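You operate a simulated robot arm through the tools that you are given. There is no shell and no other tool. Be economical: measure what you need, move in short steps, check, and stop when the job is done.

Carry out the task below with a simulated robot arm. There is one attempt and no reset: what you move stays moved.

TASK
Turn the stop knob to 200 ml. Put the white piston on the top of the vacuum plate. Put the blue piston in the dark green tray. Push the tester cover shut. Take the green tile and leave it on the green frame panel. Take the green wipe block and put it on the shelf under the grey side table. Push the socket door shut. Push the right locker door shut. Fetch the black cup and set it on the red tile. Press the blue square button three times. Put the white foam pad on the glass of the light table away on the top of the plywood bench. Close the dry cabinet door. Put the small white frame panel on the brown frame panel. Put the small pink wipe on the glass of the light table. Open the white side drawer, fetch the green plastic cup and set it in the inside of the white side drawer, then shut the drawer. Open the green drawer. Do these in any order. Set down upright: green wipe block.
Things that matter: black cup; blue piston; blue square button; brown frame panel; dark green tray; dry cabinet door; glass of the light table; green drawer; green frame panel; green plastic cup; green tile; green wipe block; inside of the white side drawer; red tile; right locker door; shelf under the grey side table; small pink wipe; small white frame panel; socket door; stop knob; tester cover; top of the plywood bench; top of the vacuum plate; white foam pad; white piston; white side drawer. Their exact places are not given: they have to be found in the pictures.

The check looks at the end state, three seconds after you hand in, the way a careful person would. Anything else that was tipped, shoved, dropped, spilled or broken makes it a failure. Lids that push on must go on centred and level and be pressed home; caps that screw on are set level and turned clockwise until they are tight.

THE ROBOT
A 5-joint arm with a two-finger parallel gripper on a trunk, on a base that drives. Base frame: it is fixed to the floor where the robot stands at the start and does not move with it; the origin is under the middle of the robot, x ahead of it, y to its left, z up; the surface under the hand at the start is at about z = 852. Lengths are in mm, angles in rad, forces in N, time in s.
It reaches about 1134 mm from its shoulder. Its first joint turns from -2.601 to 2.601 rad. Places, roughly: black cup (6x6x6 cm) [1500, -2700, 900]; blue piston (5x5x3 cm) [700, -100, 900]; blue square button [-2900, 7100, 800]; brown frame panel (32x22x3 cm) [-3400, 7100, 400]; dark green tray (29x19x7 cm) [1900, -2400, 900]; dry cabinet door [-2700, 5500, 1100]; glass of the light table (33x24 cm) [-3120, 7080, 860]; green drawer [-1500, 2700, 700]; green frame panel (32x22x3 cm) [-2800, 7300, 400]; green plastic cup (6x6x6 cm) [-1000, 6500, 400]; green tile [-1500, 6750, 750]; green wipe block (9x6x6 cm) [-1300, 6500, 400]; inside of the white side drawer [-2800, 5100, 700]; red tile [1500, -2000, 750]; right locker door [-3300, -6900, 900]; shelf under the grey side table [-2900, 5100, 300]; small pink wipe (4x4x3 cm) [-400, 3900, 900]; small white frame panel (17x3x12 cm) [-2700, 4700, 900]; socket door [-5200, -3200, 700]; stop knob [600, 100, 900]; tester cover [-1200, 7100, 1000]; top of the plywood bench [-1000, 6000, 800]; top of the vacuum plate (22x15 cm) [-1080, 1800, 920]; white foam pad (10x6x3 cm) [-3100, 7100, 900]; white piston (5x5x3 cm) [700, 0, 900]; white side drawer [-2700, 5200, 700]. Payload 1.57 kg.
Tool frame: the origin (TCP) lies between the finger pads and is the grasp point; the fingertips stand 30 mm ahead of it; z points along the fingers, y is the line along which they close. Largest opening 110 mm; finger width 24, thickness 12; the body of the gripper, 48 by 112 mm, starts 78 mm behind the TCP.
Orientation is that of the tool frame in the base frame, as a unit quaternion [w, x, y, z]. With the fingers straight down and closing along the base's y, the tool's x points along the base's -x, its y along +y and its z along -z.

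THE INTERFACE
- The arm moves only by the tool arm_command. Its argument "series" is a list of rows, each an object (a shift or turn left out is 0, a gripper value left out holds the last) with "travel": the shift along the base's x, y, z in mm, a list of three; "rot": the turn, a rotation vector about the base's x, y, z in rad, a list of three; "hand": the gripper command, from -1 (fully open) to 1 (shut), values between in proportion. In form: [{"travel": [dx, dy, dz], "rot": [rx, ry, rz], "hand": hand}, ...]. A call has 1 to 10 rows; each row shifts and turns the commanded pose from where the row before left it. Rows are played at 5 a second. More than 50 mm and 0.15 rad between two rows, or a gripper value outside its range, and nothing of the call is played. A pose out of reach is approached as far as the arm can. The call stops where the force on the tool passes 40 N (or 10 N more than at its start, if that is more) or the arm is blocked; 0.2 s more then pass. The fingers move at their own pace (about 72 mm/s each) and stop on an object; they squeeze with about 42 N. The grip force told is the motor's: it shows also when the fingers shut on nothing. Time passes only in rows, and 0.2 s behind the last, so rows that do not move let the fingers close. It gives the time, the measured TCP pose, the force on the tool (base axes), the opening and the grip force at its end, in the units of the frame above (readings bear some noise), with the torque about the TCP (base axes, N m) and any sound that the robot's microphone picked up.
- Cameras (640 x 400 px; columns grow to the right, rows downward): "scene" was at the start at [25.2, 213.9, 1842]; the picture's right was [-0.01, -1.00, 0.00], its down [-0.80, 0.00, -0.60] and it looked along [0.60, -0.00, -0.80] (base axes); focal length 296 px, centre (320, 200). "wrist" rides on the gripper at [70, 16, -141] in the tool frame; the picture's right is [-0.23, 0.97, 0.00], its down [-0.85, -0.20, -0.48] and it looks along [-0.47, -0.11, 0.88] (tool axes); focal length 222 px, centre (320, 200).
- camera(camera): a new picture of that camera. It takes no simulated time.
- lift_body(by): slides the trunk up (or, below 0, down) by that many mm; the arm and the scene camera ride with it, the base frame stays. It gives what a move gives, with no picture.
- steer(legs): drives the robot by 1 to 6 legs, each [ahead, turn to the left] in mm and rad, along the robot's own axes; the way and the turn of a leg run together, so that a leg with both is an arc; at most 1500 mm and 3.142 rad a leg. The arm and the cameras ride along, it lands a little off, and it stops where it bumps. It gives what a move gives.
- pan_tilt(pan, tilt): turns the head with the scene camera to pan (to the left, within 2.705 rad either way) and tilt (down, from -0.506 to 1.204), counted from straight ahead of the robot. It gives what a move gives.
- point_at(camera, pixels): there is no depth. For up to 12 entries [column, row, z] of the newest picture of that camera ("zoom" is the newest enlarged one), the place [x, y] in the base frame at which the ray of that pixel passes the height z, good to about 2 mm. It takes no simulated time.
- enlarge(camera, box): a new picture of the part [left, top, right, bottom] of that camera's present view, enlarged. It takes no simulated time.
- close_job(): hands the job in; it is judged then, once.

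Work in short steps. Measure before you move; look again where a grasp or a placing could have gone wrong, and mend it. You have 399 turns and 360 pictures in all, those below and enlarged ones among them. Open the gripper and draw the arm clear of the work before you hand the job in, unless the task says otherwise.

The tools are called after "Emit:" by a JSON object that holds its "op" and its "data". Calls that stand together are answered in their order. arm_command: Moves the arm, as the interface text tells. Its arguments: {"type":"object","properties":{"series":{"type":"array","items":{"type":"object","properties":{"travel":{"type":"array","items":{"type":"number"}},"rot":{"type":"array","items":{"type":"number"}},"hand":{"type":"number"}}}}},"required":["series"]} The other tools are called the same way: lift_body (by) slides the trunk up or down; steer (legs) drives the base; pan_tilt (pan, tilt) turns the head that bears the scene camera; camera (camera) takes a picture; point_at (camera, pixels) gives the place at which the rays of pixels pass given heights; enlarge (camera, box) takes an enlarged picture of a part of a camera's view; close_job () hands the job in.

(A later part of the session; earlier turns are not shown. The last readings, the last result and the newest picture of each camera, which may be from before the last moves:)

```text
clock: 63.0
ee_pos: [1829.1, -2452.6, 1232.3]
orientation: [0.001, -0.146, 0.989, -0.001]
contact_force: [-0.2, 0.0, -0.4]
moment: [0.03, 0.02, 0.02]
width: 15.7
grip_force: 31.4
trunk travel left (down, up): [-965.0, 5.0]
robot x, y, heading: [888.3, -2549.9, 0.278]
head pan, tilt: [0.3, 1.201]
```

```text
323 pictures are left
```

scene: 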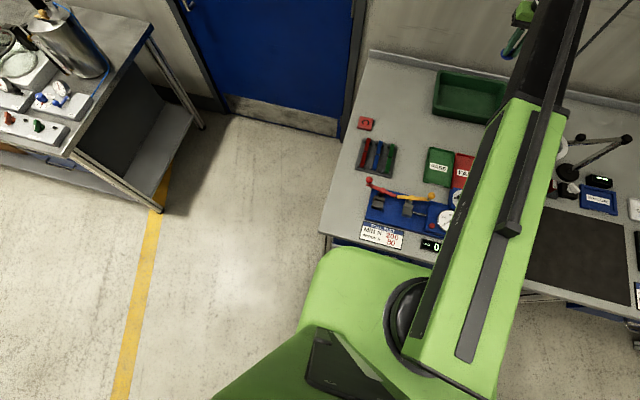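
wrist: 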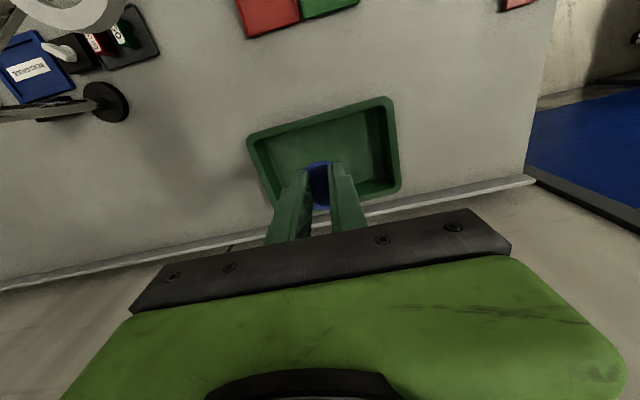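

I need about 55 mm more ahead; hull margin seems ok. First I check the ring magnifier against the boom's line.

Emit:
{"op": "point_at", "data": {"camera": "scene", "pixels": [[562, 155, 1050], [562, 155, 950], [568, 185, 860], [600, 135, 1000], [345, 252, 900], [345, 252, 1000], [345, 252, 1100]]}}

Emit:
{"op": "enlarge", "data": {"camera": "scene", "box": [400, 60, 640, 240]}}

```text
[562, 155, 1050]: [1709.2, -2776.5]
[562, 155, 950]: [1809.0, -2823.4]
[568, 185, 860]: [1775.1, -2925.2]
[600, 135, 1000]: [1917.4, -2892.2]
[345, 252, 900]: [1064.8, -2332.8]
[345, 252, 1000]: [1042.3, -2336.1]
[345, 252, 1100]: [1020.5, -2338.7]
```

```text
2.22 times, centred on (520, 150) of scene
```

zoom: 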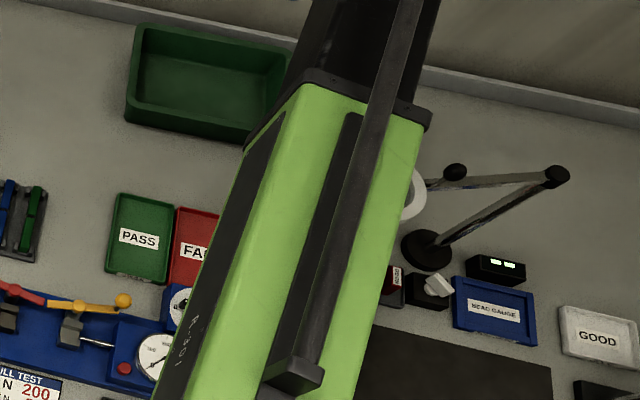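

The magnifier is over 300 mm away from the boom's line. I drive 55 mm ahead and extend to the reach limit over the tray.

Emit:
{"op": "steer", "data": {"legs": [[55, 0]]}}

Emit:
{"op": "arm_command", "data": {"series": [{"travel": [20, 3, 0]}, {"travel": [10, 2, 0]}]}}

Emit:
{"op": "camera", "data": {"camera": "wrist"}}

```text
clock: 64.0
ee_pos: [1872.8, -2437.1, 1230.8]
orientation: [0.001, -0.148, 0.989, 0.0]
contact_force: [1.0, -0.7, 0.8]
moment: [0.07, 0.01, -0.01]
width: 15.5
grip_force: 30.8
trunk travel left (down, up): [-965.0, 5.0]
robot x, y, heading: [933.0, -2543.9, 0.308]
head pan, tilt: [0.3, 1.201]
```

```text
clock: 64.6
ee_pos: [1872.0, -2438.4, 1231.6]
orientation: [0.002, -0.149, 0.989, 0.0]
contact_force: [0.6, -0.1, 0.3]
moment: [0.06, -0.07, 0.0]
width: 15.8
grip_force: 31.6
out of reach, approached as far as the arm can: row 1, 2
trunk travel left (down, up): [-965.0, 5.0]
robot x, y, heading: [933.4, -2539.8, 0.303]
head pan, tilt: [0.3, 1.201]
```

```text
321 pictures are left
```

wrist: 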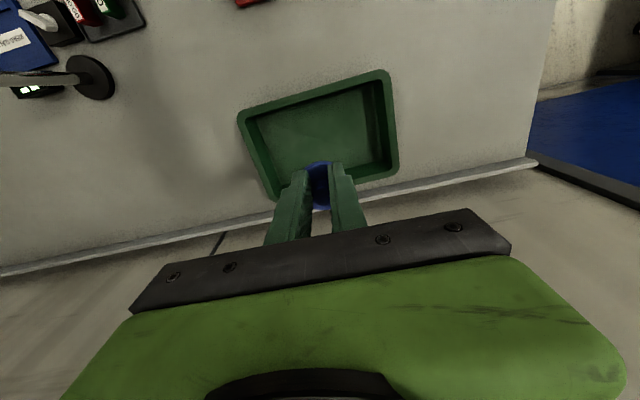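

I measure the tray rim from this view to place the drop point.

Emit:
{"op": "point_at", "data": {"camera": "wrist", "pixels": [[240, 115, 915], [386, 74, 915], [397, 170, 915], [276, 198, 915], [253, 118, 915], [318, 160, 860]]}}

```text
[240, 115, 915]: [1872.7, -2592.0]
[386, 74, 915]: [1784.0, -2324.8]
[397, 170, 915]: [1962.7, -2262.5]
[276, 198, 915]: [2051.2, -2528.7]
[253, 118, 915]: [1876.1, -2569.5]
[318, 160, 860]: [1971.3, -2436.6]
```

Tray centre ≈ (1918,-2427); I'm 47 mm short of it along the depth. I go 25 mm more ahead to be safely inside, then lower above it.

Emit:
{"op": "steer", "data": {"legs": [[25, 0]]}}

Emit:
{"op": "lift_body", "data": {"by": -270}}

Emit:
{"op": "camera", "data": {"camera": "wrist"}}

Emit:
{"op": "camera", "data": {"camera": "scene"}}

```text
clock: 65.3
ee_pos: [1872.0, -2436.2, 1230.6]
orientation: [0.001, -0.148, 0.989, -0.001]
contact_force: [-0.8, 0.0, -0.6]
moment: [-0.02, 0.01, 0.01]
width: 15.4
grip_force: 31.0
trunk travel left (down, up): [-965.0, 5.0]
robot x, y, heading: [935.6, -2544.0, 0.306]
head pan, tilt: [0.3, 1.201]
stopped in leg 1: the robot was blocked; the commanded pose is now the measured one
```

```text
clock: 68.0
ee_pos: [1873.4, -2436.3, 962.4]
orientation: [0.002, -0.149, 0.989, 0.0]
contact_force: [-0.1, 0.7, -0.3]
moment: [0.02, -0.02, 0.0]
width: 15.7
grip_force: 32.0
trunk travel left (down, up): [-695.0, 275.0]
robot x, y, heading: [930.4, -2543.5, 0.306]
head pan, tilt: [0.3, 1.201]
```

```text
320 pictures are left
```

wrist: 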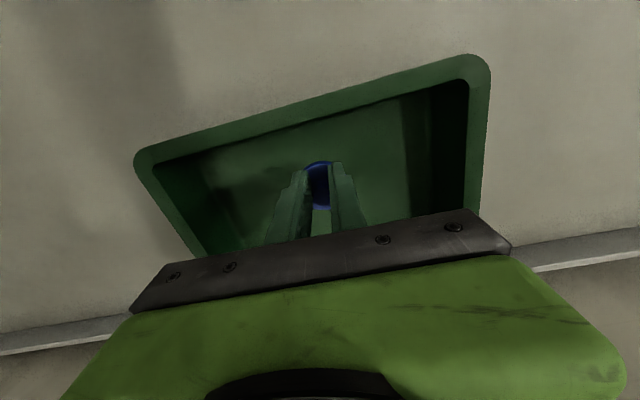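

```text
319 pictures are left
```

scene: 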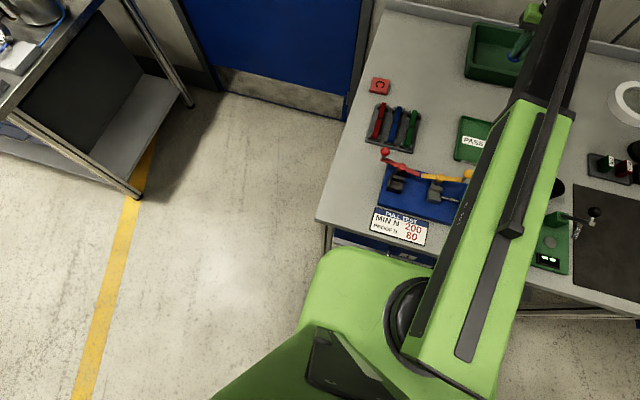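

Base touches the bench front, but the piston is now well within the tray opening. I lower by 58 mm and then step until touch.

Emit:
{"op": "lift_body", "data": {"by": -58}}

Emit:
{"op": "lift_body", "data": {"by": -10}}

Emit:
{"op": "camera", "data": {"camera": "wrist"}}

```text
clock: 69.0
ee_pos: [1873.5, -2435.7, 902.8]
orientation: [0.001, -0.148, 0.989, 0.0]
contact_force: [0.6, 1.1, 0.0]
moment: [0.0, 0.0, 0.0]
width: 15.7
grip_force: 31.7
trunk travel left (down, up): [-637.0, 333.0]
robot x, y, heading: [937.6, -2541.2, 0.303]
head pan, tilt: [0.3, 1.201]
```

```text
clock: 69.6
ee_pos: [1871.9, -2435.8, 895.8]
orientation: [0.004, -0.149, 0.989, -0.001]
contact_force: [10.9, 1.6, 31.9]
moment: [0.18, -0.65, -0.03]
width: 15.7
grip_force: 31.1
trunk travel left (down, up): [-627.0, 343.0]
robot x, y, heading: [932.7, -2539.7, 0.306]
head pan, tilt: [0.3, 1.201]
```

```text
318 pictures are left
```

wrist: 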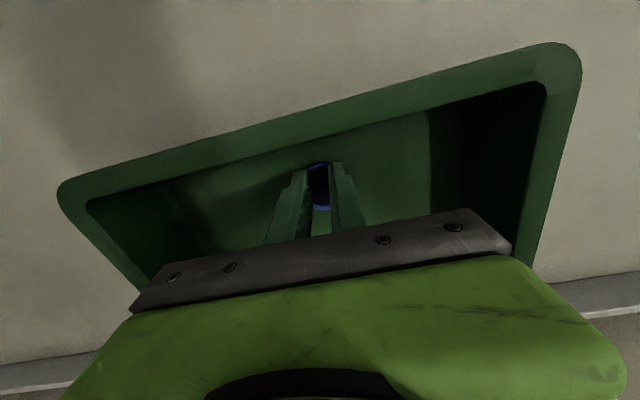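

It touches (32 N up) at 896, as expected for the floor. I ease up 3 mm, open and rise.

Emit:
{"op": "lift_body", "data": {"by": 4}}

Emit:
{"op": "arm_command", "data": {"series": [{"hand": 0.5}, {"hand": 0.3}, {"hand": 0.3}]}}

Emit:
{"op": "lift_body", "data": {"by": 200}}

Emit:
{"op": "camera", "data": {"camera": "wrist"}}

```text
clock: 70.1
ee_pos: [1872.6, -2436.6, 897.5]
orientation: [0.001, -0.149, 0.989, 0.0]
contact_force: [-0.6, -0.4, 0.8]
moment: [0.01, 0.0, 0.03]
width: 15.7
grip_force: 31.3
trunk travel left (down, up): [-631.0, 339.0]
robot x, y, heading: [931.1, -2542.8, 0.308]
head pan, tilt: [0.3, 1.201]
```

```text
clock: 70.9
ee_pos: [1872.4, -2436.4, 896.8]
orientation: [0.002, -0.149, 0.989, 0.0]
contact_force: [-1.1, 0.1, -0.6]
moment: [0.02, -0.01, 0.01]
width: 38.6
grip_force: 0.1
trunk travel left (down, up): [-631.0, 339.0]
robot x, y, heading: [933.7, -2542.2, 0.307]
head pan, tilt: [0.3, 1.201]
```

```text
clock: 73.1
ee_pos: [1872.6, -2435.9, 1097.3]
orientation: [0.001, -0.149, 0.989, 0.0]
contact_force: [0.4, -0.1, -0.5]
moment: [0.01, -0.01, 0.01]
width: 38.4
grip_force: 0.1
trunk travel left (down, up): [-831.0, 139.0]
robot x, y, heading: [936.4, -2542.9, 0.306]
head pan, tilt: [0.3, 1.201]
```

```text
317 pictures are left
```

wrist: 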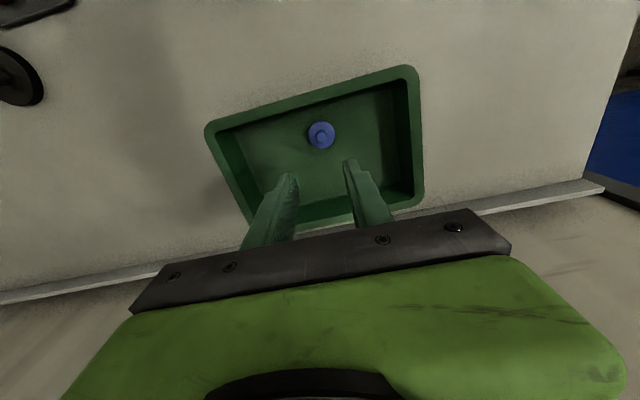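

Blue piston stands in the tray. Next I back off 220 mm and look for the black cup near (1500,-2700).

Emit:
{"op": "lift_body", "data": {"by": 60}}

Emit:
{"op": "steer", "data": {"legs": [[-220, 0]]}}

Emit:
{"op": "arm_command", "data": {"series": [{"travel": [-20, 45, 0]}, {"travel": [-20, 45, 0]}, {"travel": [-20, 45, 0]}, {"travel": [-20, 45, 0]}, {"travel": [-20, 45, 0]}]}}

Emit:
{"op": "pan_tilt", "data": {"pan": -0.3, "tilt": 0.9}}

Emit:
{"op": "camera", "data": {"camera": "scene"}}

```text
clock: 74.1
ee_pos: [1873.1, -2435.9, 1157.6]
orientation: [0.0, -0.148, 0.989, 0.0]
contact_force: [-0.3, 0.3, 0.9]
moment: [0.02, 0.01, -0.02]
width: 38.4
grip_force: 0.1
trunk travel left (down, up): [-891.0, 79.0]
robot x, y, heading: [933.2, -2543.0, 0.309]
head pan, tilt: [0.3, 1.201]
```

```text
clock: 75.8
ee_pos: [1656.4, -2505.1, 1159.4]
orientation: [0.002, -0.148, 0.989, 0.0]
contact_force: [0.9, 0.1, -0.3]
moment: [0.02, -0.01, 0.03]
width: 38.4
grip_force: 0.0
trunk travel left (down, up): [-891.0, 79.0]
robot x, y, heading: [713.6, -2607.6, 0.306]
head pan, tilt: [0.3, 1.201]
```

```text
clock: 77.0
ee_pos: [1557.3, -2278.5, 1157.2]
orientation: [0.001, -0.148, 0.989, 0.0]
contact_force: [0.4, 1.5, 0.9]
moment: [-0.03, 0.0, -0.02]
width: 38.1
grip_force: 0.2
trunk travel left (down, up): [-891.0, 79.0]
robot x, y, heading: [715.9, -2611.4, 0.305]
head pan, tilt: [0.3, 1.201]
```

```text
clock: 78.0
ee_pos: [1556.9, -2279.3, 1157.3]
orientation: [0.001, -0.149, 0.989, 0.0]
contact_force: [0.2, -0.5, -0.2]
moment: [-0.03, -0.06, 0.02]
width: 38.2
grip_force: 0.0
trunk travel left (down, up): [-891.0, 79.0]
robot x, y, heading: [717.2, -2610.0, 0.306]
head pan, tilt: [-0.3, 0.901]
```

```text
316 pictures are left
```

scene: 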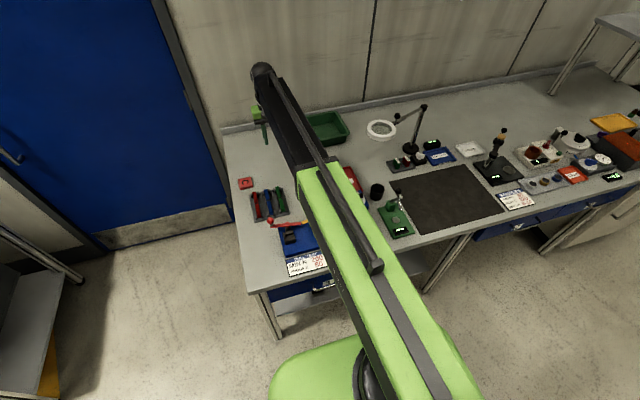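

The black cup is at (377,191). I enlarge there and measure.

Emit:
{"op": "enlarge", "data": {"camera": "scene", "box": [230, 150, 450, 280]}}

Emit:
{"op": "point_at", "data": {"camera": "scene", "pixels": [[377, 197, 855], [377, 187, 910], [245, 183, 860], [395, 185, 950], [345, 180, 860]]}}

```text
2.91 times, centred on (340, 215) of scene
```

zoom: 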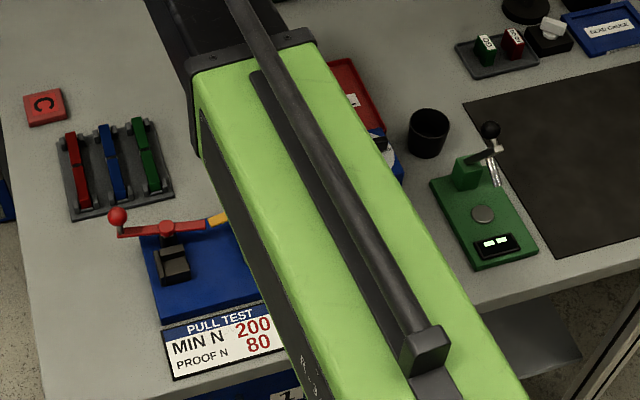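

```text
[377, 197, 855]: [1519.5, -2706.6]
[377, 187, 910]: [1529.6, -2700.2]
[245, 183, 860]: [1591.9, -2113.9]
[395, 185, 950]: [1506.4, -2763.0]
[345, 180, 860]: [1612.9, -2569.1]
```

Red "C" tile at (1592,-2114) matches the rounded place; cup at (1522,-2703). The free sides of the cup are front and back, so I turn the closing line along x while swinging over to it.

Emit:
{"op": "arm_command", "data": {"series": [{"travel": [-4, -47, 0], "rot": [0, 0, 0.141]}, {"travel": [-4, -47, 0], "rot": [0, 0, 0.141]}, {"travel": [-4, -47, 0], "rot": [0, 0, 0.141]}, {"travel": [-4, -47, 0], "rot": [0, 0, 0.141]}, {"travel": [-4, -47, 0], "rot": [0, 0, 0.141]}, {"travel": [-4, -47, 0], "rot": [0, 0, 0.141]}, {"travel": [-4, -47, 0], "rot": [0, 0, 0.141]}, {"travel": [-4, -47, 0], "rot": [0, 0, 0.141]}, {"travel": [-4, -48, 0], "rot": [0, 0, 0.141], "hand": -0.45}, {"hand": -0.45}]}}

Emit:
{"op": "camera", "data": {"camera": "wrist"}}

```text
clock: 80.2
ee_pos: [1523.0, -2704.0, 1158.2]
orientation: [0.001, -0.706, 0.708, 0.0]
contact_force: [0.1, 0.3, -0.2]
moment: [0.0, 0.02, -0.02]
width: 79.7
grip_force: 0.1
trunk travel left (down, up): [-891.0, 79.0]
robot x, y, heading: [720.0, -2610.0, 0.304]
head pan, tilt: [-0.3, 0.901]
```

```text
314 pictures are left
```

wrist: 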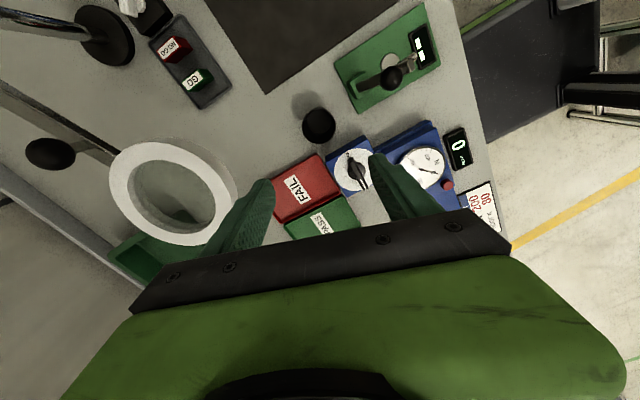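

Emit:
{"op": "point_at", "data": {"camera": "wrist", "pixels": [[319, 120, 912], [319, 126, 912], [393, 78, 950], [355, 155, 900], [120, 190, 1050], [120, 190, 1000]]}}

Emit:
{"op": "lift_body", "data": {"by": -150}}

Emit:
{"op": "camera", "data": {"camera": "wrist"}}

```text
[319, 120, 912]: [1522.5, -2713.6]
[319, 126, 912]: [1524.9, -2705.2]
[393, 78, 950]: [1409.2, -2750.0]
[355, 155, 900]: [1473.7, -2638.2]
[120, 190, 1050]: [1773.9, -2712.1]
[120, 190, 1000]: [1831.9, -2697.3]
```

```text
clock: 82.0
ee_pos: [1523.4, -2704.9, 1007.4]
orientation: [0.0, -0.706, 0.708, 0.0]
contact_force: [0.3, 0.4, 0.1]
moment: [0.01, 0.0, 0.03]
width: 80.1
grip_force: 0.1
trunk travel left (down, up): [-741.0, 229.0]
robot x, y, heading: [719.0, -2608.9, 0.305]
head pan, tilt: [-0.3, 0.901]
```

```text
313 pictures are left
```

wrist: 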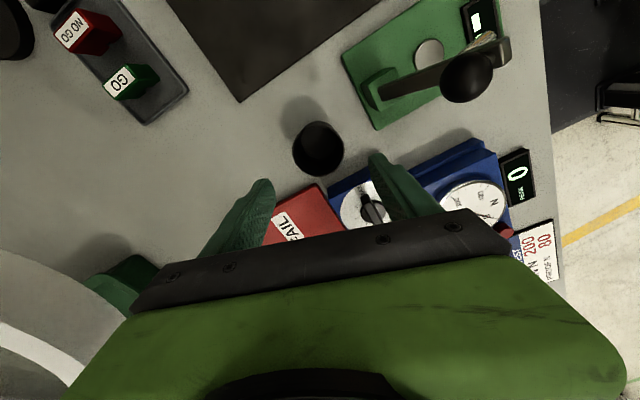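

The closing line passes free space on both sides. I refine the cup centre from this view.

Emit:
{"op": "point_at", "data": {"camera": "wrist", "pixels": [[319, 147, 912], [294, 150, 912], [344, 147, 912]]}}

```text
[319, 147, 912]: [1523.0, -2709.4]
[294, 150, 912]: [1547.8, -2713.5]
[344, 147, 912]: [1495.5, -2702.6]
```

Cup centre ≈ (1522,-2709). I shift 4 mm, lower to TCP 888 and close.

Emit:
{"op": "arm_command", "data": {"series": [{"travel": [-1, -4, 0], "hand": -0.45}, {"hand": -0.45}]}}

Emit:
{"op": "lift_body", "data": {"by": -119}}

Emit:
{"op": "arm_command", "data": {"series": [{"hand": 0.2}, {"hand": 0.2}, {"hand": 0.2}]}}

Emit:
{"op": "camera", "data": {"camera": "wrist"}}

```text
clock: 82.5
ee_pos: [1521.2, -2706.9, 1007.3]
orientation: [0.001, -0.706, 0.708, 0.0]
contact_force: [0.5, 0.3, 0.4]
moment: [0.0, 0.04, 0.02]
width: 79.7
grip_force: 0.0
trunk travel left (down, up): [-741.0, 229.0]
robot x, y, heading: [717.7, -2610.6, 0.306]
head pan, tilt: [-0.3, 0.901]
```

```text
clock: 84.0
ee_pos: [1522.1, -2708.3, 889.2]
orientation: [0.0, -0.705, 0.709, 0.001]
contact_force: [-0.8, 0.5, 0.9]
moment: [0.04, 0.04, -0.01]
width: 79.9
grip_force: 0.0
trunk travel left (down, up): [-622.0, 348.0]
robot x, y, heading: [719.9, -2608.5, 0.307]
head pan, tilt: [-0.3, 0.901]
```

```text
clock: 84.8
ee_pos: [1522.2, -2707.2, 889.8]
orientation: [0.001, -0.706, 0.708, 0.0]
contact_force: [0.9, 0.9, 1.0]
moment: [0.03, -0.02, 0.03]
width: 57.8
grip_force: 42.1
trunk travel left (down, up): [-622.0, 348.0]
robot x, y, heading: [715.5, -2608.0, 0.309]
head pan, tilt: [-0.3, 0.901]
```

```text
312 pictures are left
```

wrist: 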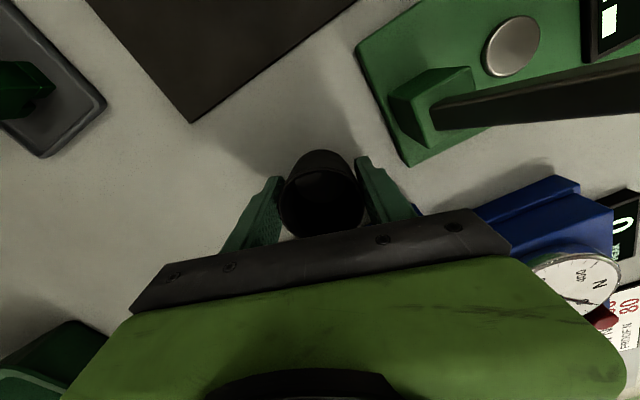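

Cup gripped at 57.8 mm. I lift 150 mm, swing left 250 mm, then drive ahead 110 mm so that the tile is within reach.

Emit:
{"op": "lift_body", "data": {"by": 170}}

Emit:
{"op": "arm_command", "data": {"series": [{"travel": [0, 48, 0]}, {"travel": [0, 48, 0]}, {"travel": [0, 48, 0]}, {"travel": [0, 48, 0]}, {"travel": [0, 48, 0]}, {"travel": [0, 48, 0]}]}}

Emit:
{"op": "steer", "data": {"legs": [[110, 0]]}}

Emit:
{"op": "arm_command", "data": {"series": [{"travel": [-5, 48, 0]}, {"travel": [-5, 48, 0]}, {"travel": [-5, 48, 0]}, {"travel": [-5, 48, 0]}, {"travel": [-5, 48, 0]}]}}

Emit:
{"op": "camera", "data": {"camera": "wrist"}}

Emit:
{"op": "camera", "data": {"camera": "scene"}}

```text
clock: 86.8
ee_pos: [1522.3, -2707.6, 1059.5]
orientation: [0.001, -0.706, 0.708, 0.001]
contact_force: [0.0, 1.0, -0.4]
moment: [0.02, 0.03, 0.0]
width: 57.9
grip_force: 42.3
trunk travel left (down, up): [-792.0, 178.0]
robot x, y, heading: [716.4, -2611.8, 0.308]
head pan, tilt: [-0.3, 0.901]
```

```text
clock: 88.2
ee_pos: [1524.0, -2418.7, 1058.2]
orientation: [0.0, -0.706, 0.708, 0.0]
contact_force: [0.0, -0.6, 0.4]
moment: [0.0, 0.03, 0.0]
width: 57.8
grip_force: 41.7
trunk travel left (down, up): [-792.0, 178.0]
robot x, y, heading: [719.5, -2610.1, 0.305]
head pan, tilt: [-0.3, 0.901]
```

```text
clock: 89.4
ee_pos: [1631.4, -2386.5, 1057.5]
orientation: [0.0, -0.705, 0.709, 0.001]
contact_force: [0.4, 0.3, -1.4]
moment: [0.02, 0.06, 0.01]
width: 57.9
grip_force: 42.1
trunk travel left (down, up): [-792.0, 178.0]
robot x, y, heading: [823.8, -2576.6, 0.305]
head pan, tilt: [-0.3, 0.901]
```

```text
clock: 90.6
ee_pos: [1608.4, -2146.9, 1058.2]
orientation: [0.001, -0.706, 0.709, 0.001]
contact_force: [-0.2, -0.1, 0.3]
moment: [0.02, 0.02, 0.01]
width: 57.7
grip_force: 42.0
trunk travel left (down, up): [-792.0, 178.0]
robot x, y, heading: [824.7, -2576.5, 0.307]
head pan, tilt: [-0.3, 0.901]
```

```text
311 pictures are left
```

wrist: 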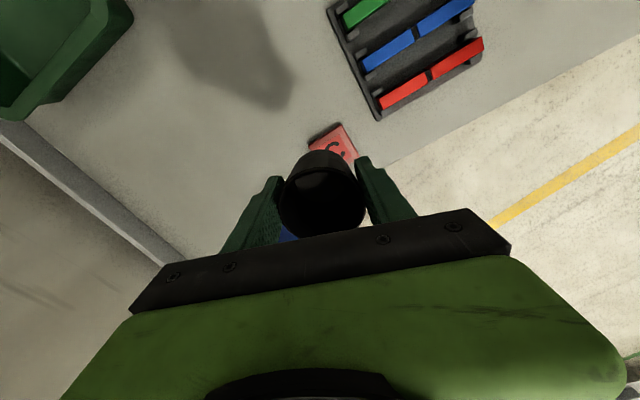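

```text
310 pictures are left
```

scene: 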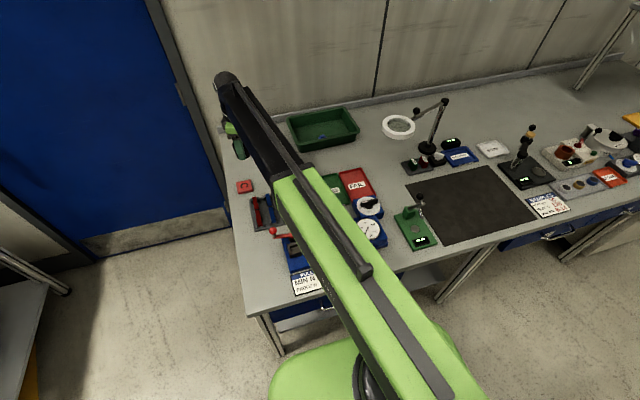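

The tile is at (245,186) in the scene. I enlarge it to measure its corners precisely.

Emit:
{"op": "enlarge", "data": {"camera": "scene", "box": [205, 160, 285, 210]}}

```text
8.00 times, centred on (245, 185) of scene
```

zoom: 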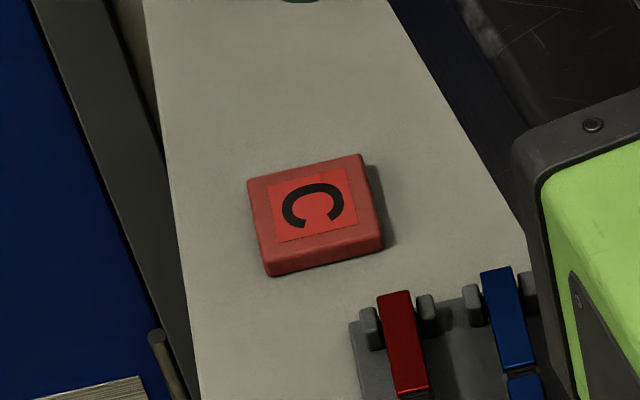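

Emit:
{"op": "point_at", "data": {"camera": "zoom", "pixels": [[248, 182, 866], [360, 155, 866], [380, 237, 866], [264, 263, 866], [267, 276, 852], [313, 210, 866]]}}

Emit:
{"op": "point_at", "data": {"camera": "wrist", "pixels": [[308, 136, 866], [339, 124, 866], [357, 157, 866]]}}

```text
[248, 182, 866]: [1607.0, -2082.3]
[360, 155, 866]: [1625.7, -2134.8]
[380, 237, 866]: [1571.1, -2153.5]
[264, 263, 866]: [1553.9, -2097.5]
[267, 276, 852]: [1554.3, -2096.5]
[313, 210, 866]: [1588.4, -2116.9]
```

```text
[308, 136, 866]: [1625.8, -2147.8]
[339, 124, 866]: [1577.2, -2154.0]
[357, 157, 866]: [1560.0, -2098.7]
```

Tile is 56 mm square, centre (1589,-2117), top ≈866. I align the cup and lower to just above it.

Emit:
{"op": "arm_command", "data": {"series": [{"travel": [-10, 16, 0]}, {"travel": [-9.5, 15.5, 0]}, {}]}}

Emit:
{"op": "lift_body", "data": {"by": -146}}

Emit:
{"op": "camera", "data": {"camera": "wrist"}}

Emit:
{"op": "enlarge", "data": {"camera": "scene", "box": [205, 160, 285, 210]}}

```text
clock: 91.4
ee_pos: [1589.5, -2118.3, 1059.5]
orientation: [0.0, -0.705, 0.709, 0.0]
contact_force: [0.3, -0.2, -0.5]
moment: [0.03, 0.0, -0.02]
width: 57.7
grip_force: 42.0
trunk travel left (down, up): [-792.0, 178.0]
robot x, y, heading: [824.9, -2574.6, 0.309]
head pan, tilt: [-0.3, 0.901]
```

```text
clock: 93.1
ee_pos: [1588.1, -2117.2, 912.4]
orientation: [0.001, -0.706, 0.709, 0.001]
contact_force: [0.5, -0.2, -0.5]
moment: [0.0, -0.01, -0.02]
width: 57.7
grip_force: 42.0
trunk travel left (down, up): [-646.0, 324.0]
robot x, y, heading: [824.5, -2577.0, 0.309]
head pan, tilt: [-0.3, 0.901]
```

```text
308 pictures are left
```

wrist: 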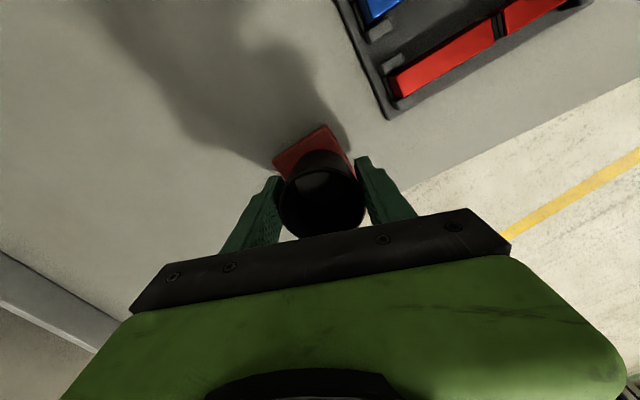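

```text
8.00 times, centred on (245, 185) of scene
```

zoom: 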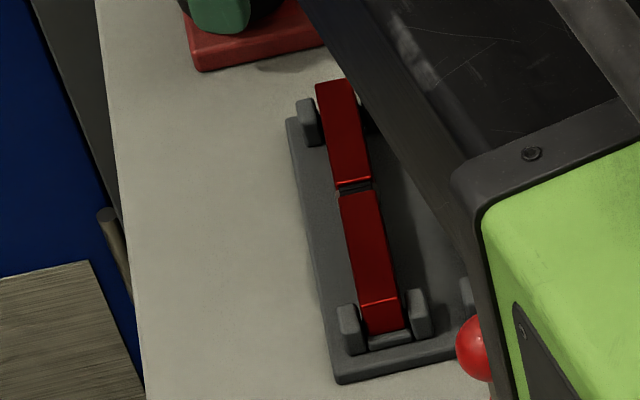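

Emit:
{"op": "point_at", "data": {"camera": "wrist", "pixels": [[272, 162, 866], [325, 126, 866], [356, 168, 866]]}}

Emit:
{"op": "enlarge", "data": {"camera": "scene", "box": [200, 130, 280, 180]}}

```text
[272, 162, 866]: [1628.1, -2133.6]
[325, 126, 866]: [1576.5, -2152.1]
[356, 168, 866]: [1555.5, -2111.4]
```

```text
8.00 times, centred on (240, 155) of scene
```

zoom: 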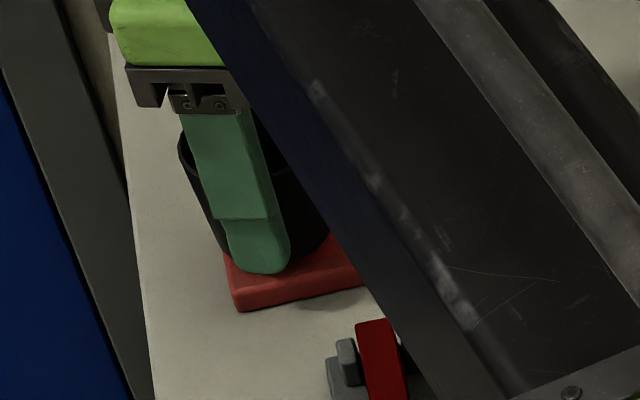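

Alignment is good. I lower in small steps until contact.

Emit:
{"op": "lift_body", "data": {"by": -8}}

Emit:
{"op": "lift_body", "data": {"by": -3}}

```text
clock: 93.7
ee_pos: [1588.4, -2117.5, 904.6]
orientation: [0.001, -0.705, 0.709, 0.0]
contact_force: [-0.7, 0.5, -0.5]
moment: [0.01, 0.04, 0.01]
width: 57.9
grip_force: 42.6
trunk travel left (down, up): [-638.0, 332.0]
robot x, y, heading: [822.9, -2576.8, 0.31]
head pan, tilt: [-0.3, 0.901]
```

```text
clock: 94.2
ee_pos: [1585.8, -2118.5, 901.0]
orientation: [0.002, -0.705, 0.709, 0.001]
contact_force: [1.3, 0.4, 9.6]
moment: [0.05, -0.02, 0.01]
width: 57.8
grip_force: 42.0
trunk travel left (down, up): [-635.0, 335.0]
robot x, y, heading: [819.6, -2578.1, 0.306]
head pan, tilt: [-0.3, 0.901]
```

Contact with 9.6 N. I release and rise, then check.

Emit:
{"op": "arm_command", "data": {"series": [{"hand": 0.0}, {"hand": -0.45}, {"hand": -0.45}]}}

Emit:
{"op": "lift_body", "data": {"by": 150}}

Emit:
{"op": "camera", "data": {"camera": "wrist"}}

```text
clock: 95.0
ee_pos: [1588.7, -2117.6, 901.1]
orientation: [0.0, -0.705, 0.709, 0.001]
contact_force: [0.8, 0.0, 0.4]
moment: [0.01, -0.02, -0.02]
width: 80.1
grip_force: 0.1
trunk travel left (down, up): [-635.0, 335.0]
robot x, y, heading: [823.8, -2572.8, 0.308]
head pan, tilt: [-0.3, 0.901]
```

```text
clock: 96.7
ee_pos: [1586.9, -2116.7, 1051.2]
orientation: [0.002, -0.705, 0.709, 0.0]
contact_force: [0.6, 0.0, -0.4]
moment: [0.01, 0.03, 0.03]
width: 79.7
grip_force: 0.0
trunk travel left (down, up): [-785.0, 185.0]
robot x, y, heading: [825.6, -2573.3, 0.308]
head pan, tilt: [-0.3, 0.901]
```

```text
305 pictures are left
```

wrist: 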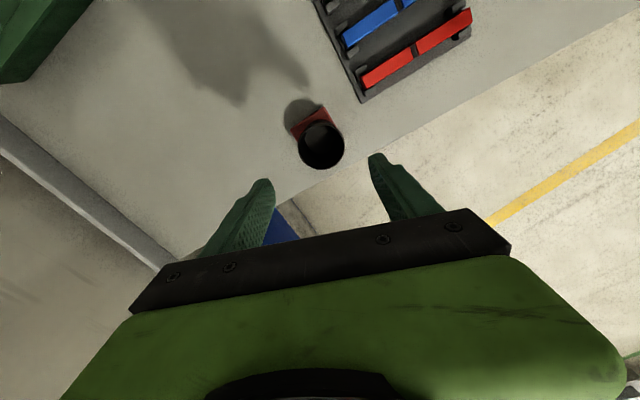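

The cup stands on the tile. Next the two doors far off. I raise fully, retract the arm, back off and turn so I can reverse up the corridor.

Emit:
{"op": "lift_body", "data": {"by": 180}}

Emit:
{"op": "arm_command", "data": {"series": [{"travel": [-40, -20, 0], "rot": [0, 0, -0.14]}, {"travel": [-40, -20, 0], "rot": [0, 0, -0.14]}, {"travel": [-40, -20, 0], "rot": [0, 0, -0.14]}, {"travel": [-40, -20, 0], "rot": [0, 0, -0.14]}, {"travel": [-40, -20, 0], "rot": [0, 0, -0.14]}, {"travel": [-20, -20, 0], "rot": [0, 0, -0.14]}, {"travel": [-10, -20, 0], "rot": [0, 0, -0.14]}, {"travel": [0, -20, 0], "rot": [0, 0, -0.14]}]}}

Emit:
{"op": "steer", "data": {"legs": [[-130, 0], [0, -1.63], [-1450, 0]]}}

Emit:
{"op": "pan_tilt", "data": {"pan": -0.6, "tilt": 0.35}}

Emit:
{"op": "camera", "data": {"camera": "scene"}}

Emit:
{"op": "pan_tilt", "data": {"pan": -1.6, "tilt": 0.35}}

Emit:
{"op": "camera", "data": {"camera": "scene"}}

```text
clock: 98.7
ee_pos: [1589.3, -2116.7, 1231.1]
orientation: [0.002, -0.705, 0.709, 0.0]
contact_force: [0.2, 0.2, -0.1]
moment: [-0.03, -0.02, 0.01]
width: 79.9
grip_force: 0.0
trunk travel left (down, up): [-965.0, 5.0]
robot x, y, heading: [828.7, -2576.4, 0.307]
head pan, tilt: [-0.3, 0.901]
```

```text
clock: 100.5
ee_pos: [1359.6, -2275.6, 1232.2]
orientation: [0.001, -0.219, 0.976, 0.0]
contact_force: [-0.1, -0.4, 0.5]
moment: [-0.01, -0.01, 0.0]
width: 79.8
grip_force: 0.0
trunk travel left (down, up): [-965.0, 5.0]
robot x, y, heading: [823.6, -2574.9, 0.307]
head pan, tilt: [-0.3, 0.901]
```

```text
clock: 104.5
ee_pos: [1208.8, -2973.6, 1232.4]
orientation: [0.002, 0.328, 0.945, 0.0]
contact_force: [-0.8, -0.9, -0.1]
moment: [0.06, -0.1, -0.05]
width: 79.8
grip_force: 0.1
trunk travel left (down, up): [-965.0, 5.0]
robot x, y, heading: [714.3, -2617.3, -0.681]
head pan, tilt: [-0.3, 0.901]
stopped in leg 2: the robot was blocked; the commanded pose is now the measured one
```

```text
clock: 105.4
ee_pos: [1214.6, -2971.9, 1231.5]
orientation: [0.001, 0.327, 0.945, -0.001]
contact_force: [0.2, 0.7, -0.9]
moment: [-0.03, -0.01, 0.0]
width: 80.0
grip_force: 0.1
trunk travel left (down, up): [-965.0, 5.0]
robot x, y, heading: [718.7, -2616.3, -0.679]
head pan, tilt: [-0.6, 0.351]
```

```text
304 pictures are left
```

scene: 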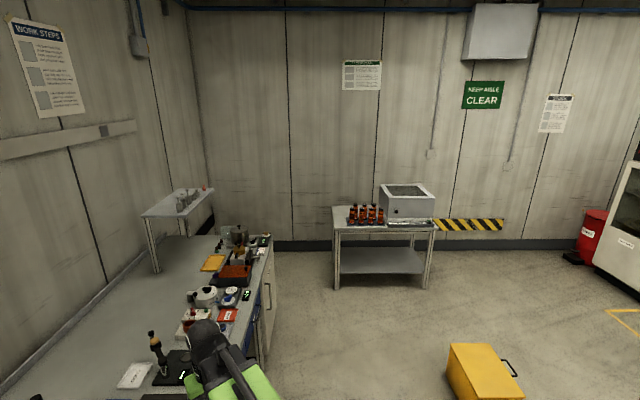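

```text
clock: 106.7
ee_pos: [1213.4, -2971.3, 1231.4]
orientation: [0.0, 0.326, 0.945, 0.0]
contact_force: [-0.2, -0.2, 1.0]
moment: [0.0, 0.02, 0.01]
width: 79.5
grip_force: 0.1
trunk travel left (down, up): [-965.0, 5.0]
robot x, y, heading: [713.7, -2619.0, -0.677]
head pan, tilt: [-1.6, 0.351]
```

```text
303 pictures are left
```

scene: 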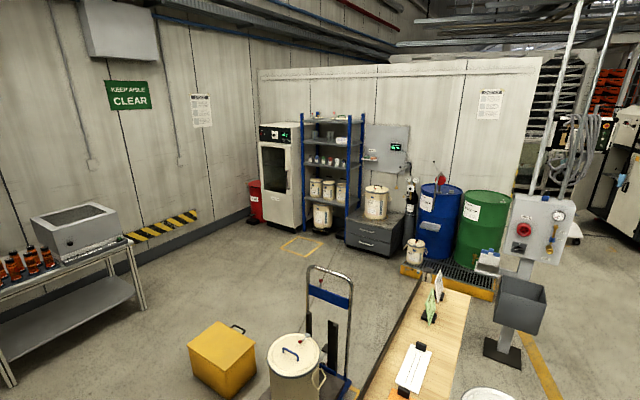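

The turn was blocked at heading -0.68. I look down behind and beside the robot to see what it touches.

Emit:
{"op": "pan_tilt", "data": {"pan": -2.0, "tilt": 1.1}}

Emit:
{"op": "camera", "data": {"camera": "scene"}}

Emit:
{"op": "pan_tilt", "data": {"pan": 2.4, "tilt": 1.1}}

Emit:
{"op": "camera", "data": {"camera": "scene"}}

Emit:
{"op": "pan_tilt", "data": {"pan": 0.9, "tilt": 1.1}}

Emit:
{"op": "camera", "data": {"camera": "scene"}}

```text
clock: 107.8
ee_pos: [1213.2, -2972.4, 1231.6]
orientation: [0.001, 0.328, 0.945, -0.001]
contact_force: [0.7, 0.3, 0.9]
moment: [0.01, -0.04, 0.0]
width: 79.7
grip_force: 0.1
trunk travel left (down, up): [-965.0, 5.0]
robot x, y, heading: [709.9, -2620.9, -0.684]
head pan, tilt: [-2.0, 1.1]
```

```text
302 pictures are left
```

scene: 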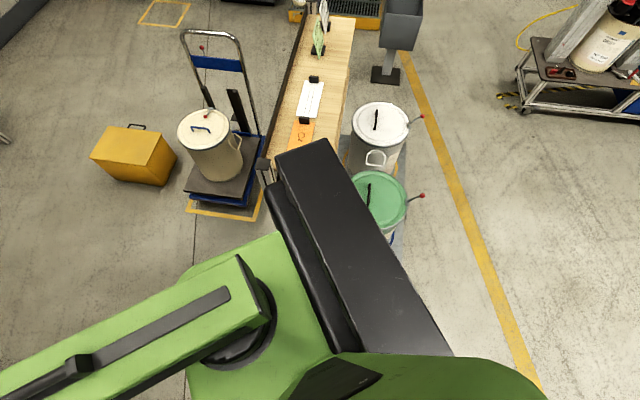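

```text
clock: 111.3
ee_pos: [1213.9, -2972.4, 1231.2]
orientation: [0.0, 0.328, 0.945, 0.0]
contact_force: [0.4, -0.3, -0.7]
moment: [-0.02, 0.01, -0.03]
width: 79.7
grip_force: 0.0
trunk travel left (down, up): [-965.0, 5.0]
robot x, y, heading: [714.7, -2618.5, -0.676]
head pan, tilt: [2.4, 1.1]
```

```text
301 pictures are left
```

scene: 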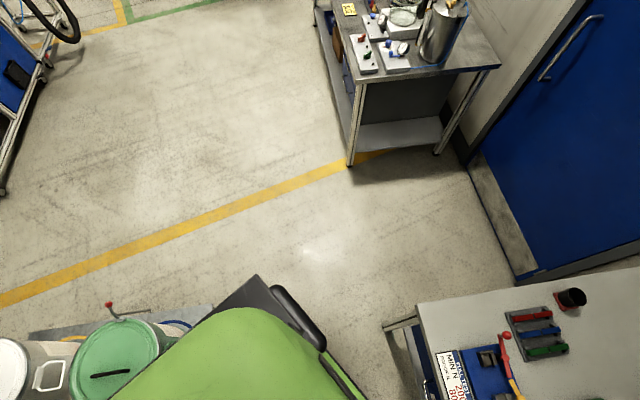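

```text
clock: 112.9
ee_pos: [1214.9, -2971.6, 1231.8]
orientation: [0.001, 0.327, 0.945, 0.0]
contact_force: [0.5, 0.6, 0.7]
moment: [0.01, 0.05, 0.0]
width: 79.8
grip_force: 0.0
trunk travel left (down, up): [-965.0, 5.0]
robot x, y, heading: [713.4, -2618.1, -0.68]
head pan, tilt: [0.901, 1.1]
```

```text
300 pictures are left
```

scene: 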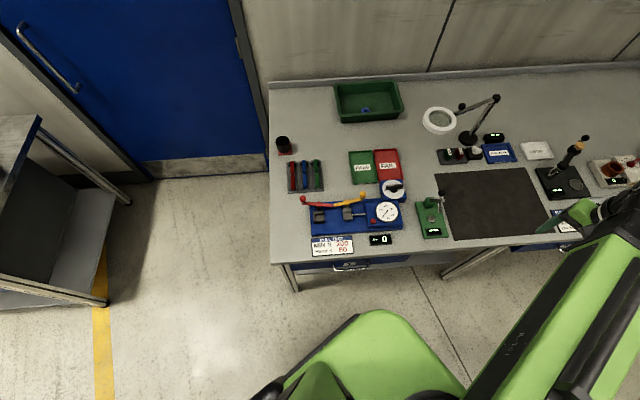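

The robot's long rear touched the trolley side; nothing seems shifted. I turn back, go forward 75 mm (where the turn worked before) and then turn right and reverse out.

Emit:
{"op": "steer", "data": {"legs": [[0, 0.987], [75, 0], [0, -1.5465], [-1450, 0]]}}

Emit:
{"op": "pan_tilt", "data": {"pan": -0.9, "tilt": 0.5}}

Emit:
{"op": "camera", "data": {"camera": "scene"}}

```text
clock: 127.0
ee_pos: [558.1, -1805.1, 1231.8]
orientation: [0.001, 0.578, 0.816, -0.001]
contact_force: [-0.1, 0.2, 0.1]
moment: [0.02, -0.03, -0.04]
width: 79.7
grip_force: 0.0
trunk travel left (down, up): [-965.0, 5.0]
robot x, y, heading: [324.3, -1243.7, -1.244]
head pan, tilt: [0.901, 1.1]
```

```text
clock: 128.8
ee_pos: [558.6, -1806.5, 1231.7]
orientation: [0.001, 0.577, 0.816, 0.0]
contact_force: [0.3, 0.9, -0.5]
moment: [0.01, -0.01, 0.01]
width: 80.0
grip_force: 0.1
trunk travel left (down, up): [-965.0, 5.0]
robot x, y, heading: [322.8, -1236.6, -1.241]
head pan, tilt: [-0.901, 0.499]
```

```text
299 pictures are left
```

scene: 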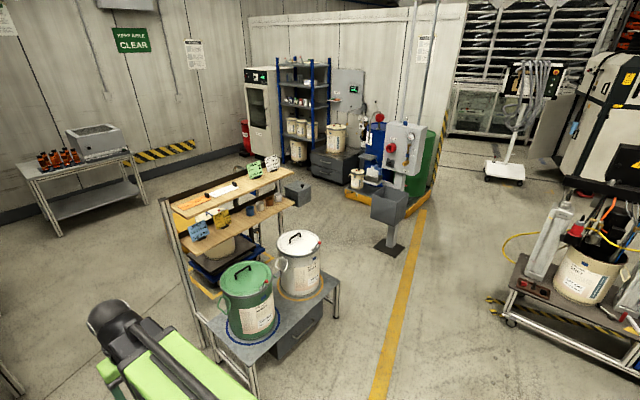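

The trolley looks undisturbed. I measure the floor layout toward the west: post, pallet, wall end, pendant stand, machine and pump cart.

Emit:
{"op": "point_at", "data": {"camera": "scene", "pixels": [[390, 252, 0], [428, 210, 0], [441, 180, 0], [508, 182, 0], [560, 195, 0], [512, 325, 0], [450, 130, 0], [545, 162, 0], [335, 315, 0], [640, 212, 0], [500, 258, 300], [600, 110, 700]]}}

Emit:
{"op": "pan_tilt", "data": {"pan": -1.7, "tilt": 0.4}}

Emit:
{"op": "camera", "data": {"camera": "scene"}}

```text
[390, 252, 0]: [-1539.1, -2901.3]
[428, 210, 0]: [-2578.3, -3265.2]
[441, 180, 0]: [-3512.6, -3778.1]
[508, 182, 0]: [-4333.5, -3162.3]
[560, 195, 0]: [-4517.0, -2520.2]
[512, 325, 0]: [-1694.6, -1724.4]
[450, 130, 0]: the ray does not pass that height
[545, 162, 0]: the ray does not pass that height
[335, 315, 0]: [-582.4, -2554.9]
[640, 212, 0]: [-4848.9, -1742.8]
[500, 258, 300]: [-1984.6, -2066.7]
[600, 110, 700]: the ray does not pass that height
```

```text
clock: 129.9
ee_pos: [557.8, -1806.0, 1231.8]
orientation: [0.0, 0.578, 0.816, -0.001]
contact_force: [0.2, -0.2, -0.2]
moment: [-0.02, -0.04, -0.01]
width: 79.8
grip_force: 0.0
trunk travel left (down, up): [-965.0, 5.0]
robot x, y, heading: [327.2, -1243.0, -1.239]
head pan, tilt: [-1.7, 0.4]
```

```text
298 pictures are left
```

scene: 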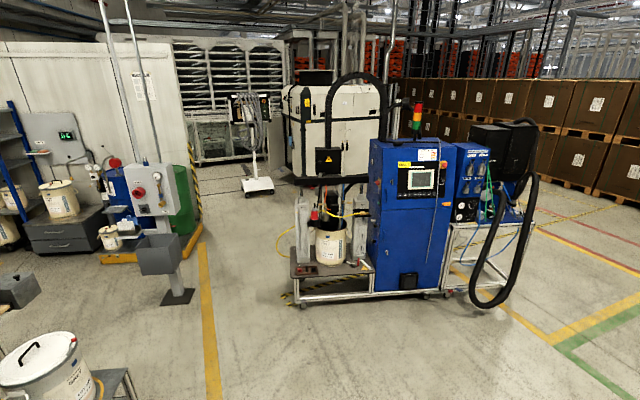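

The aisle runs between the post and the pump cart. I turn to heading -2.63 and drive to about (-1600,-2330).

Emit:
{"op": "steer", "data": {"legs": [[0, -1.387], [1100, 0], [1100, 0]]}}

Emit:
{"op": "pan_tilt", "data": {"pan": 0, "tilt": 0.35}}

Emit:
{"op": "camera", "data": {"camera": "scene"}}

Emit:
{"op": "enlarge", "data": {"camera": "scene", "box": [200, 60, 440, 210]}}

```text
clock: 144.3
ee_pos: [-2116.3, -2675.9, 1230.4]
orientation: [0.0, 0.965, 0.262, 0.0]
contact_force: [-1.1, 0.4, 0.2]
moment: [0.02, -0.02, 0.01]
width: 79.8
grip_force: 0.0
trunk travel left (down, up): [-965.0, 5.0]
robot x, y, heading: [-1600.8, -2338.1, -2.62]
head pan, tilt: [-1.7, 0.4]
```

```text
clock: 146.0
ee_pos: [-2113.3, -2675.7, 1231.7]
orientation: [0.0, 0.965, 0.262, -0.001]
contact_force: [0.0, 0.9, 0.5]
moment: [-0.01, -0.01, -0.02]
width: 79.8
grip_force: 0.0
trunk travel left (down, up): [-965.0, 5.0]
robot x, y, heading: [-1603.1, -2334.8, -2.623]
head pan, tilt: [0.0, 0.351]
```

```text
297 pictures are left
```

scene: 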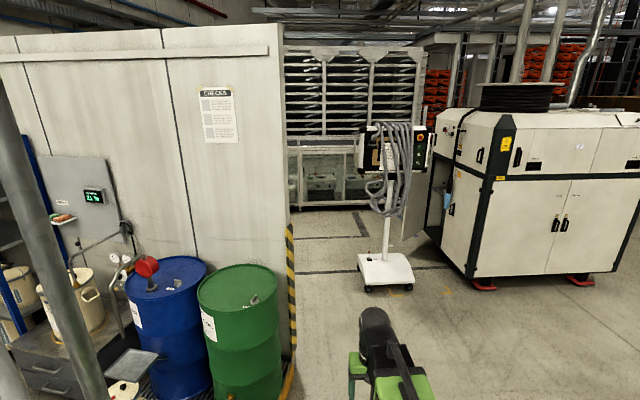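

```text
2.67 times, centred on (320, 135) of scene
```

zoom: 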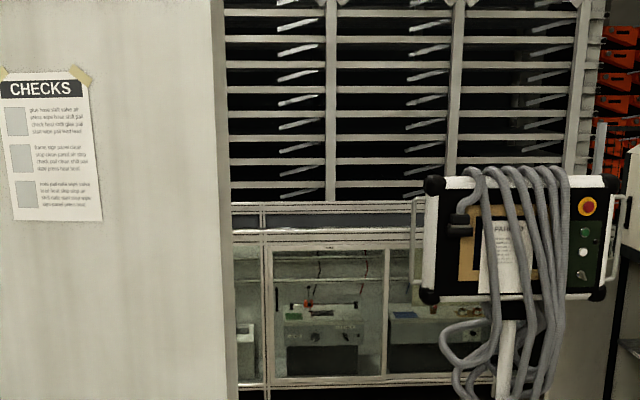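

The machine's left side has an open panel near (430,200) — probably the socket door, and the pendant stand is in front of it. I measure and drive closer.

Emit:
{"op": "point_at", "data": {"camera": "scene", "pixels": [[292, 390, 0], [285, 300, 0], [366, 285, 0], [410, 288, 0], [470, 283, 0], [440, 240, 0], [580, 282, 0], [345, 204, 0], [405, 236, 0]]}}

Emit:
{"op": "enlarge", "data": {"camera": "scene", "box": [340, 90, 540, 300]}}

```text
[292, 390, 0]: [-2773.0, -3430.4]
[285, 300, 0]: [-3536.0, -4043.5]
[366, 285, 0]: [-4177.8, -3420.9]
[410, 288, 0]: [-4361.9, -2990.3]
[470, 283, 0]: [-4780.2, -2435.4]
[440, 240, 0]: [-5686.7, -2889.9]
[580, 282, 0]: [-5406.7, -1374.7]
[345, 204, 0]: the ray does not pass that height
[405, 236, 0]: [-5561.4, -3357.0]
```

```text
1.90 times, centred on (440, 195) of scene
```

zoom: 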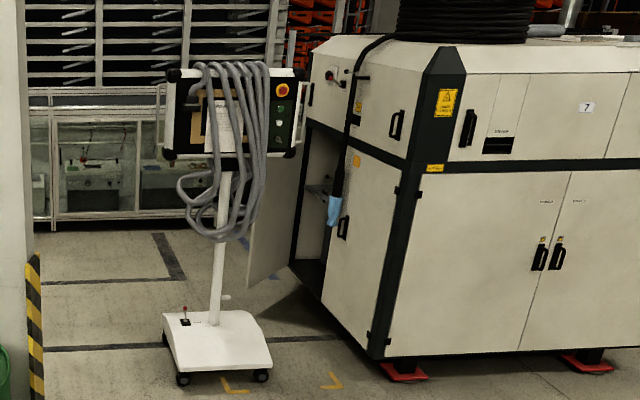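

The open panel is hinged at the far edge of the machine's left face. I drive nearer to see the door geometry.

Emit:
{"op": "steer", "data": {"legs": [[0, -0.199], [1400, 0]]}}

Emit:
{"op": "camera", "data": {"camera": "scene"}}

Emit:
{"op": "pan_tilt", "data": {"pan": 1.3, "tilt": 0.4}}

Emit:
{"op": "camera", "data": {"camera": "scene"}}

```text
clock: 153.9
ee_pos: [-3525.4, -3014.1, 1231.7]
orientation: [0.0, 0.986, 0.167, -0.001]
contact_force: [0.3, 0.0, -0.1]
moment: [0.0, -0.04, -0.02]
width: 79.9
grip_force: 0.0
trunk travel left (down, up): [-965.0, 5.0]
robot x, y, heading: [-2959.0, -2782.0, -2.82]
head pan, tilt: [0.0, 0.351]
```

```text
294 pictures are left
```

scene: 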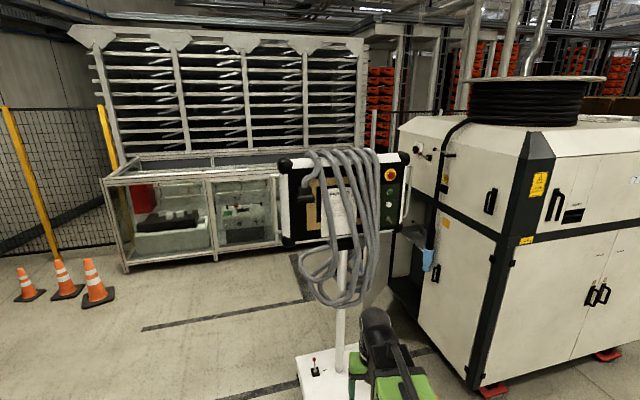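

```text
clock: 155.3
ee_pos: [-3524.7, -3013.2, 1232.3]
orientation: [0.0, 0.986, 0.167, 0.0]
contact_force: [-0.3, -0.8, 0.1]
moment: [0.01, 0.01, 0.0]
width: 79.8
grip_force: 0.1
trunk travel left (down, up): [-965.0, 5.0]
robot x, y, heading: [-2964.9, -2784.2, -2.817]
head pan, tilt: [1.3, 0.4]
```

```text
293 pictures are left
```

scene: 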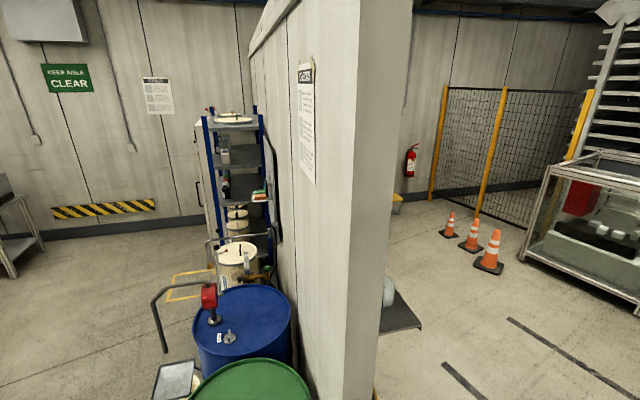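

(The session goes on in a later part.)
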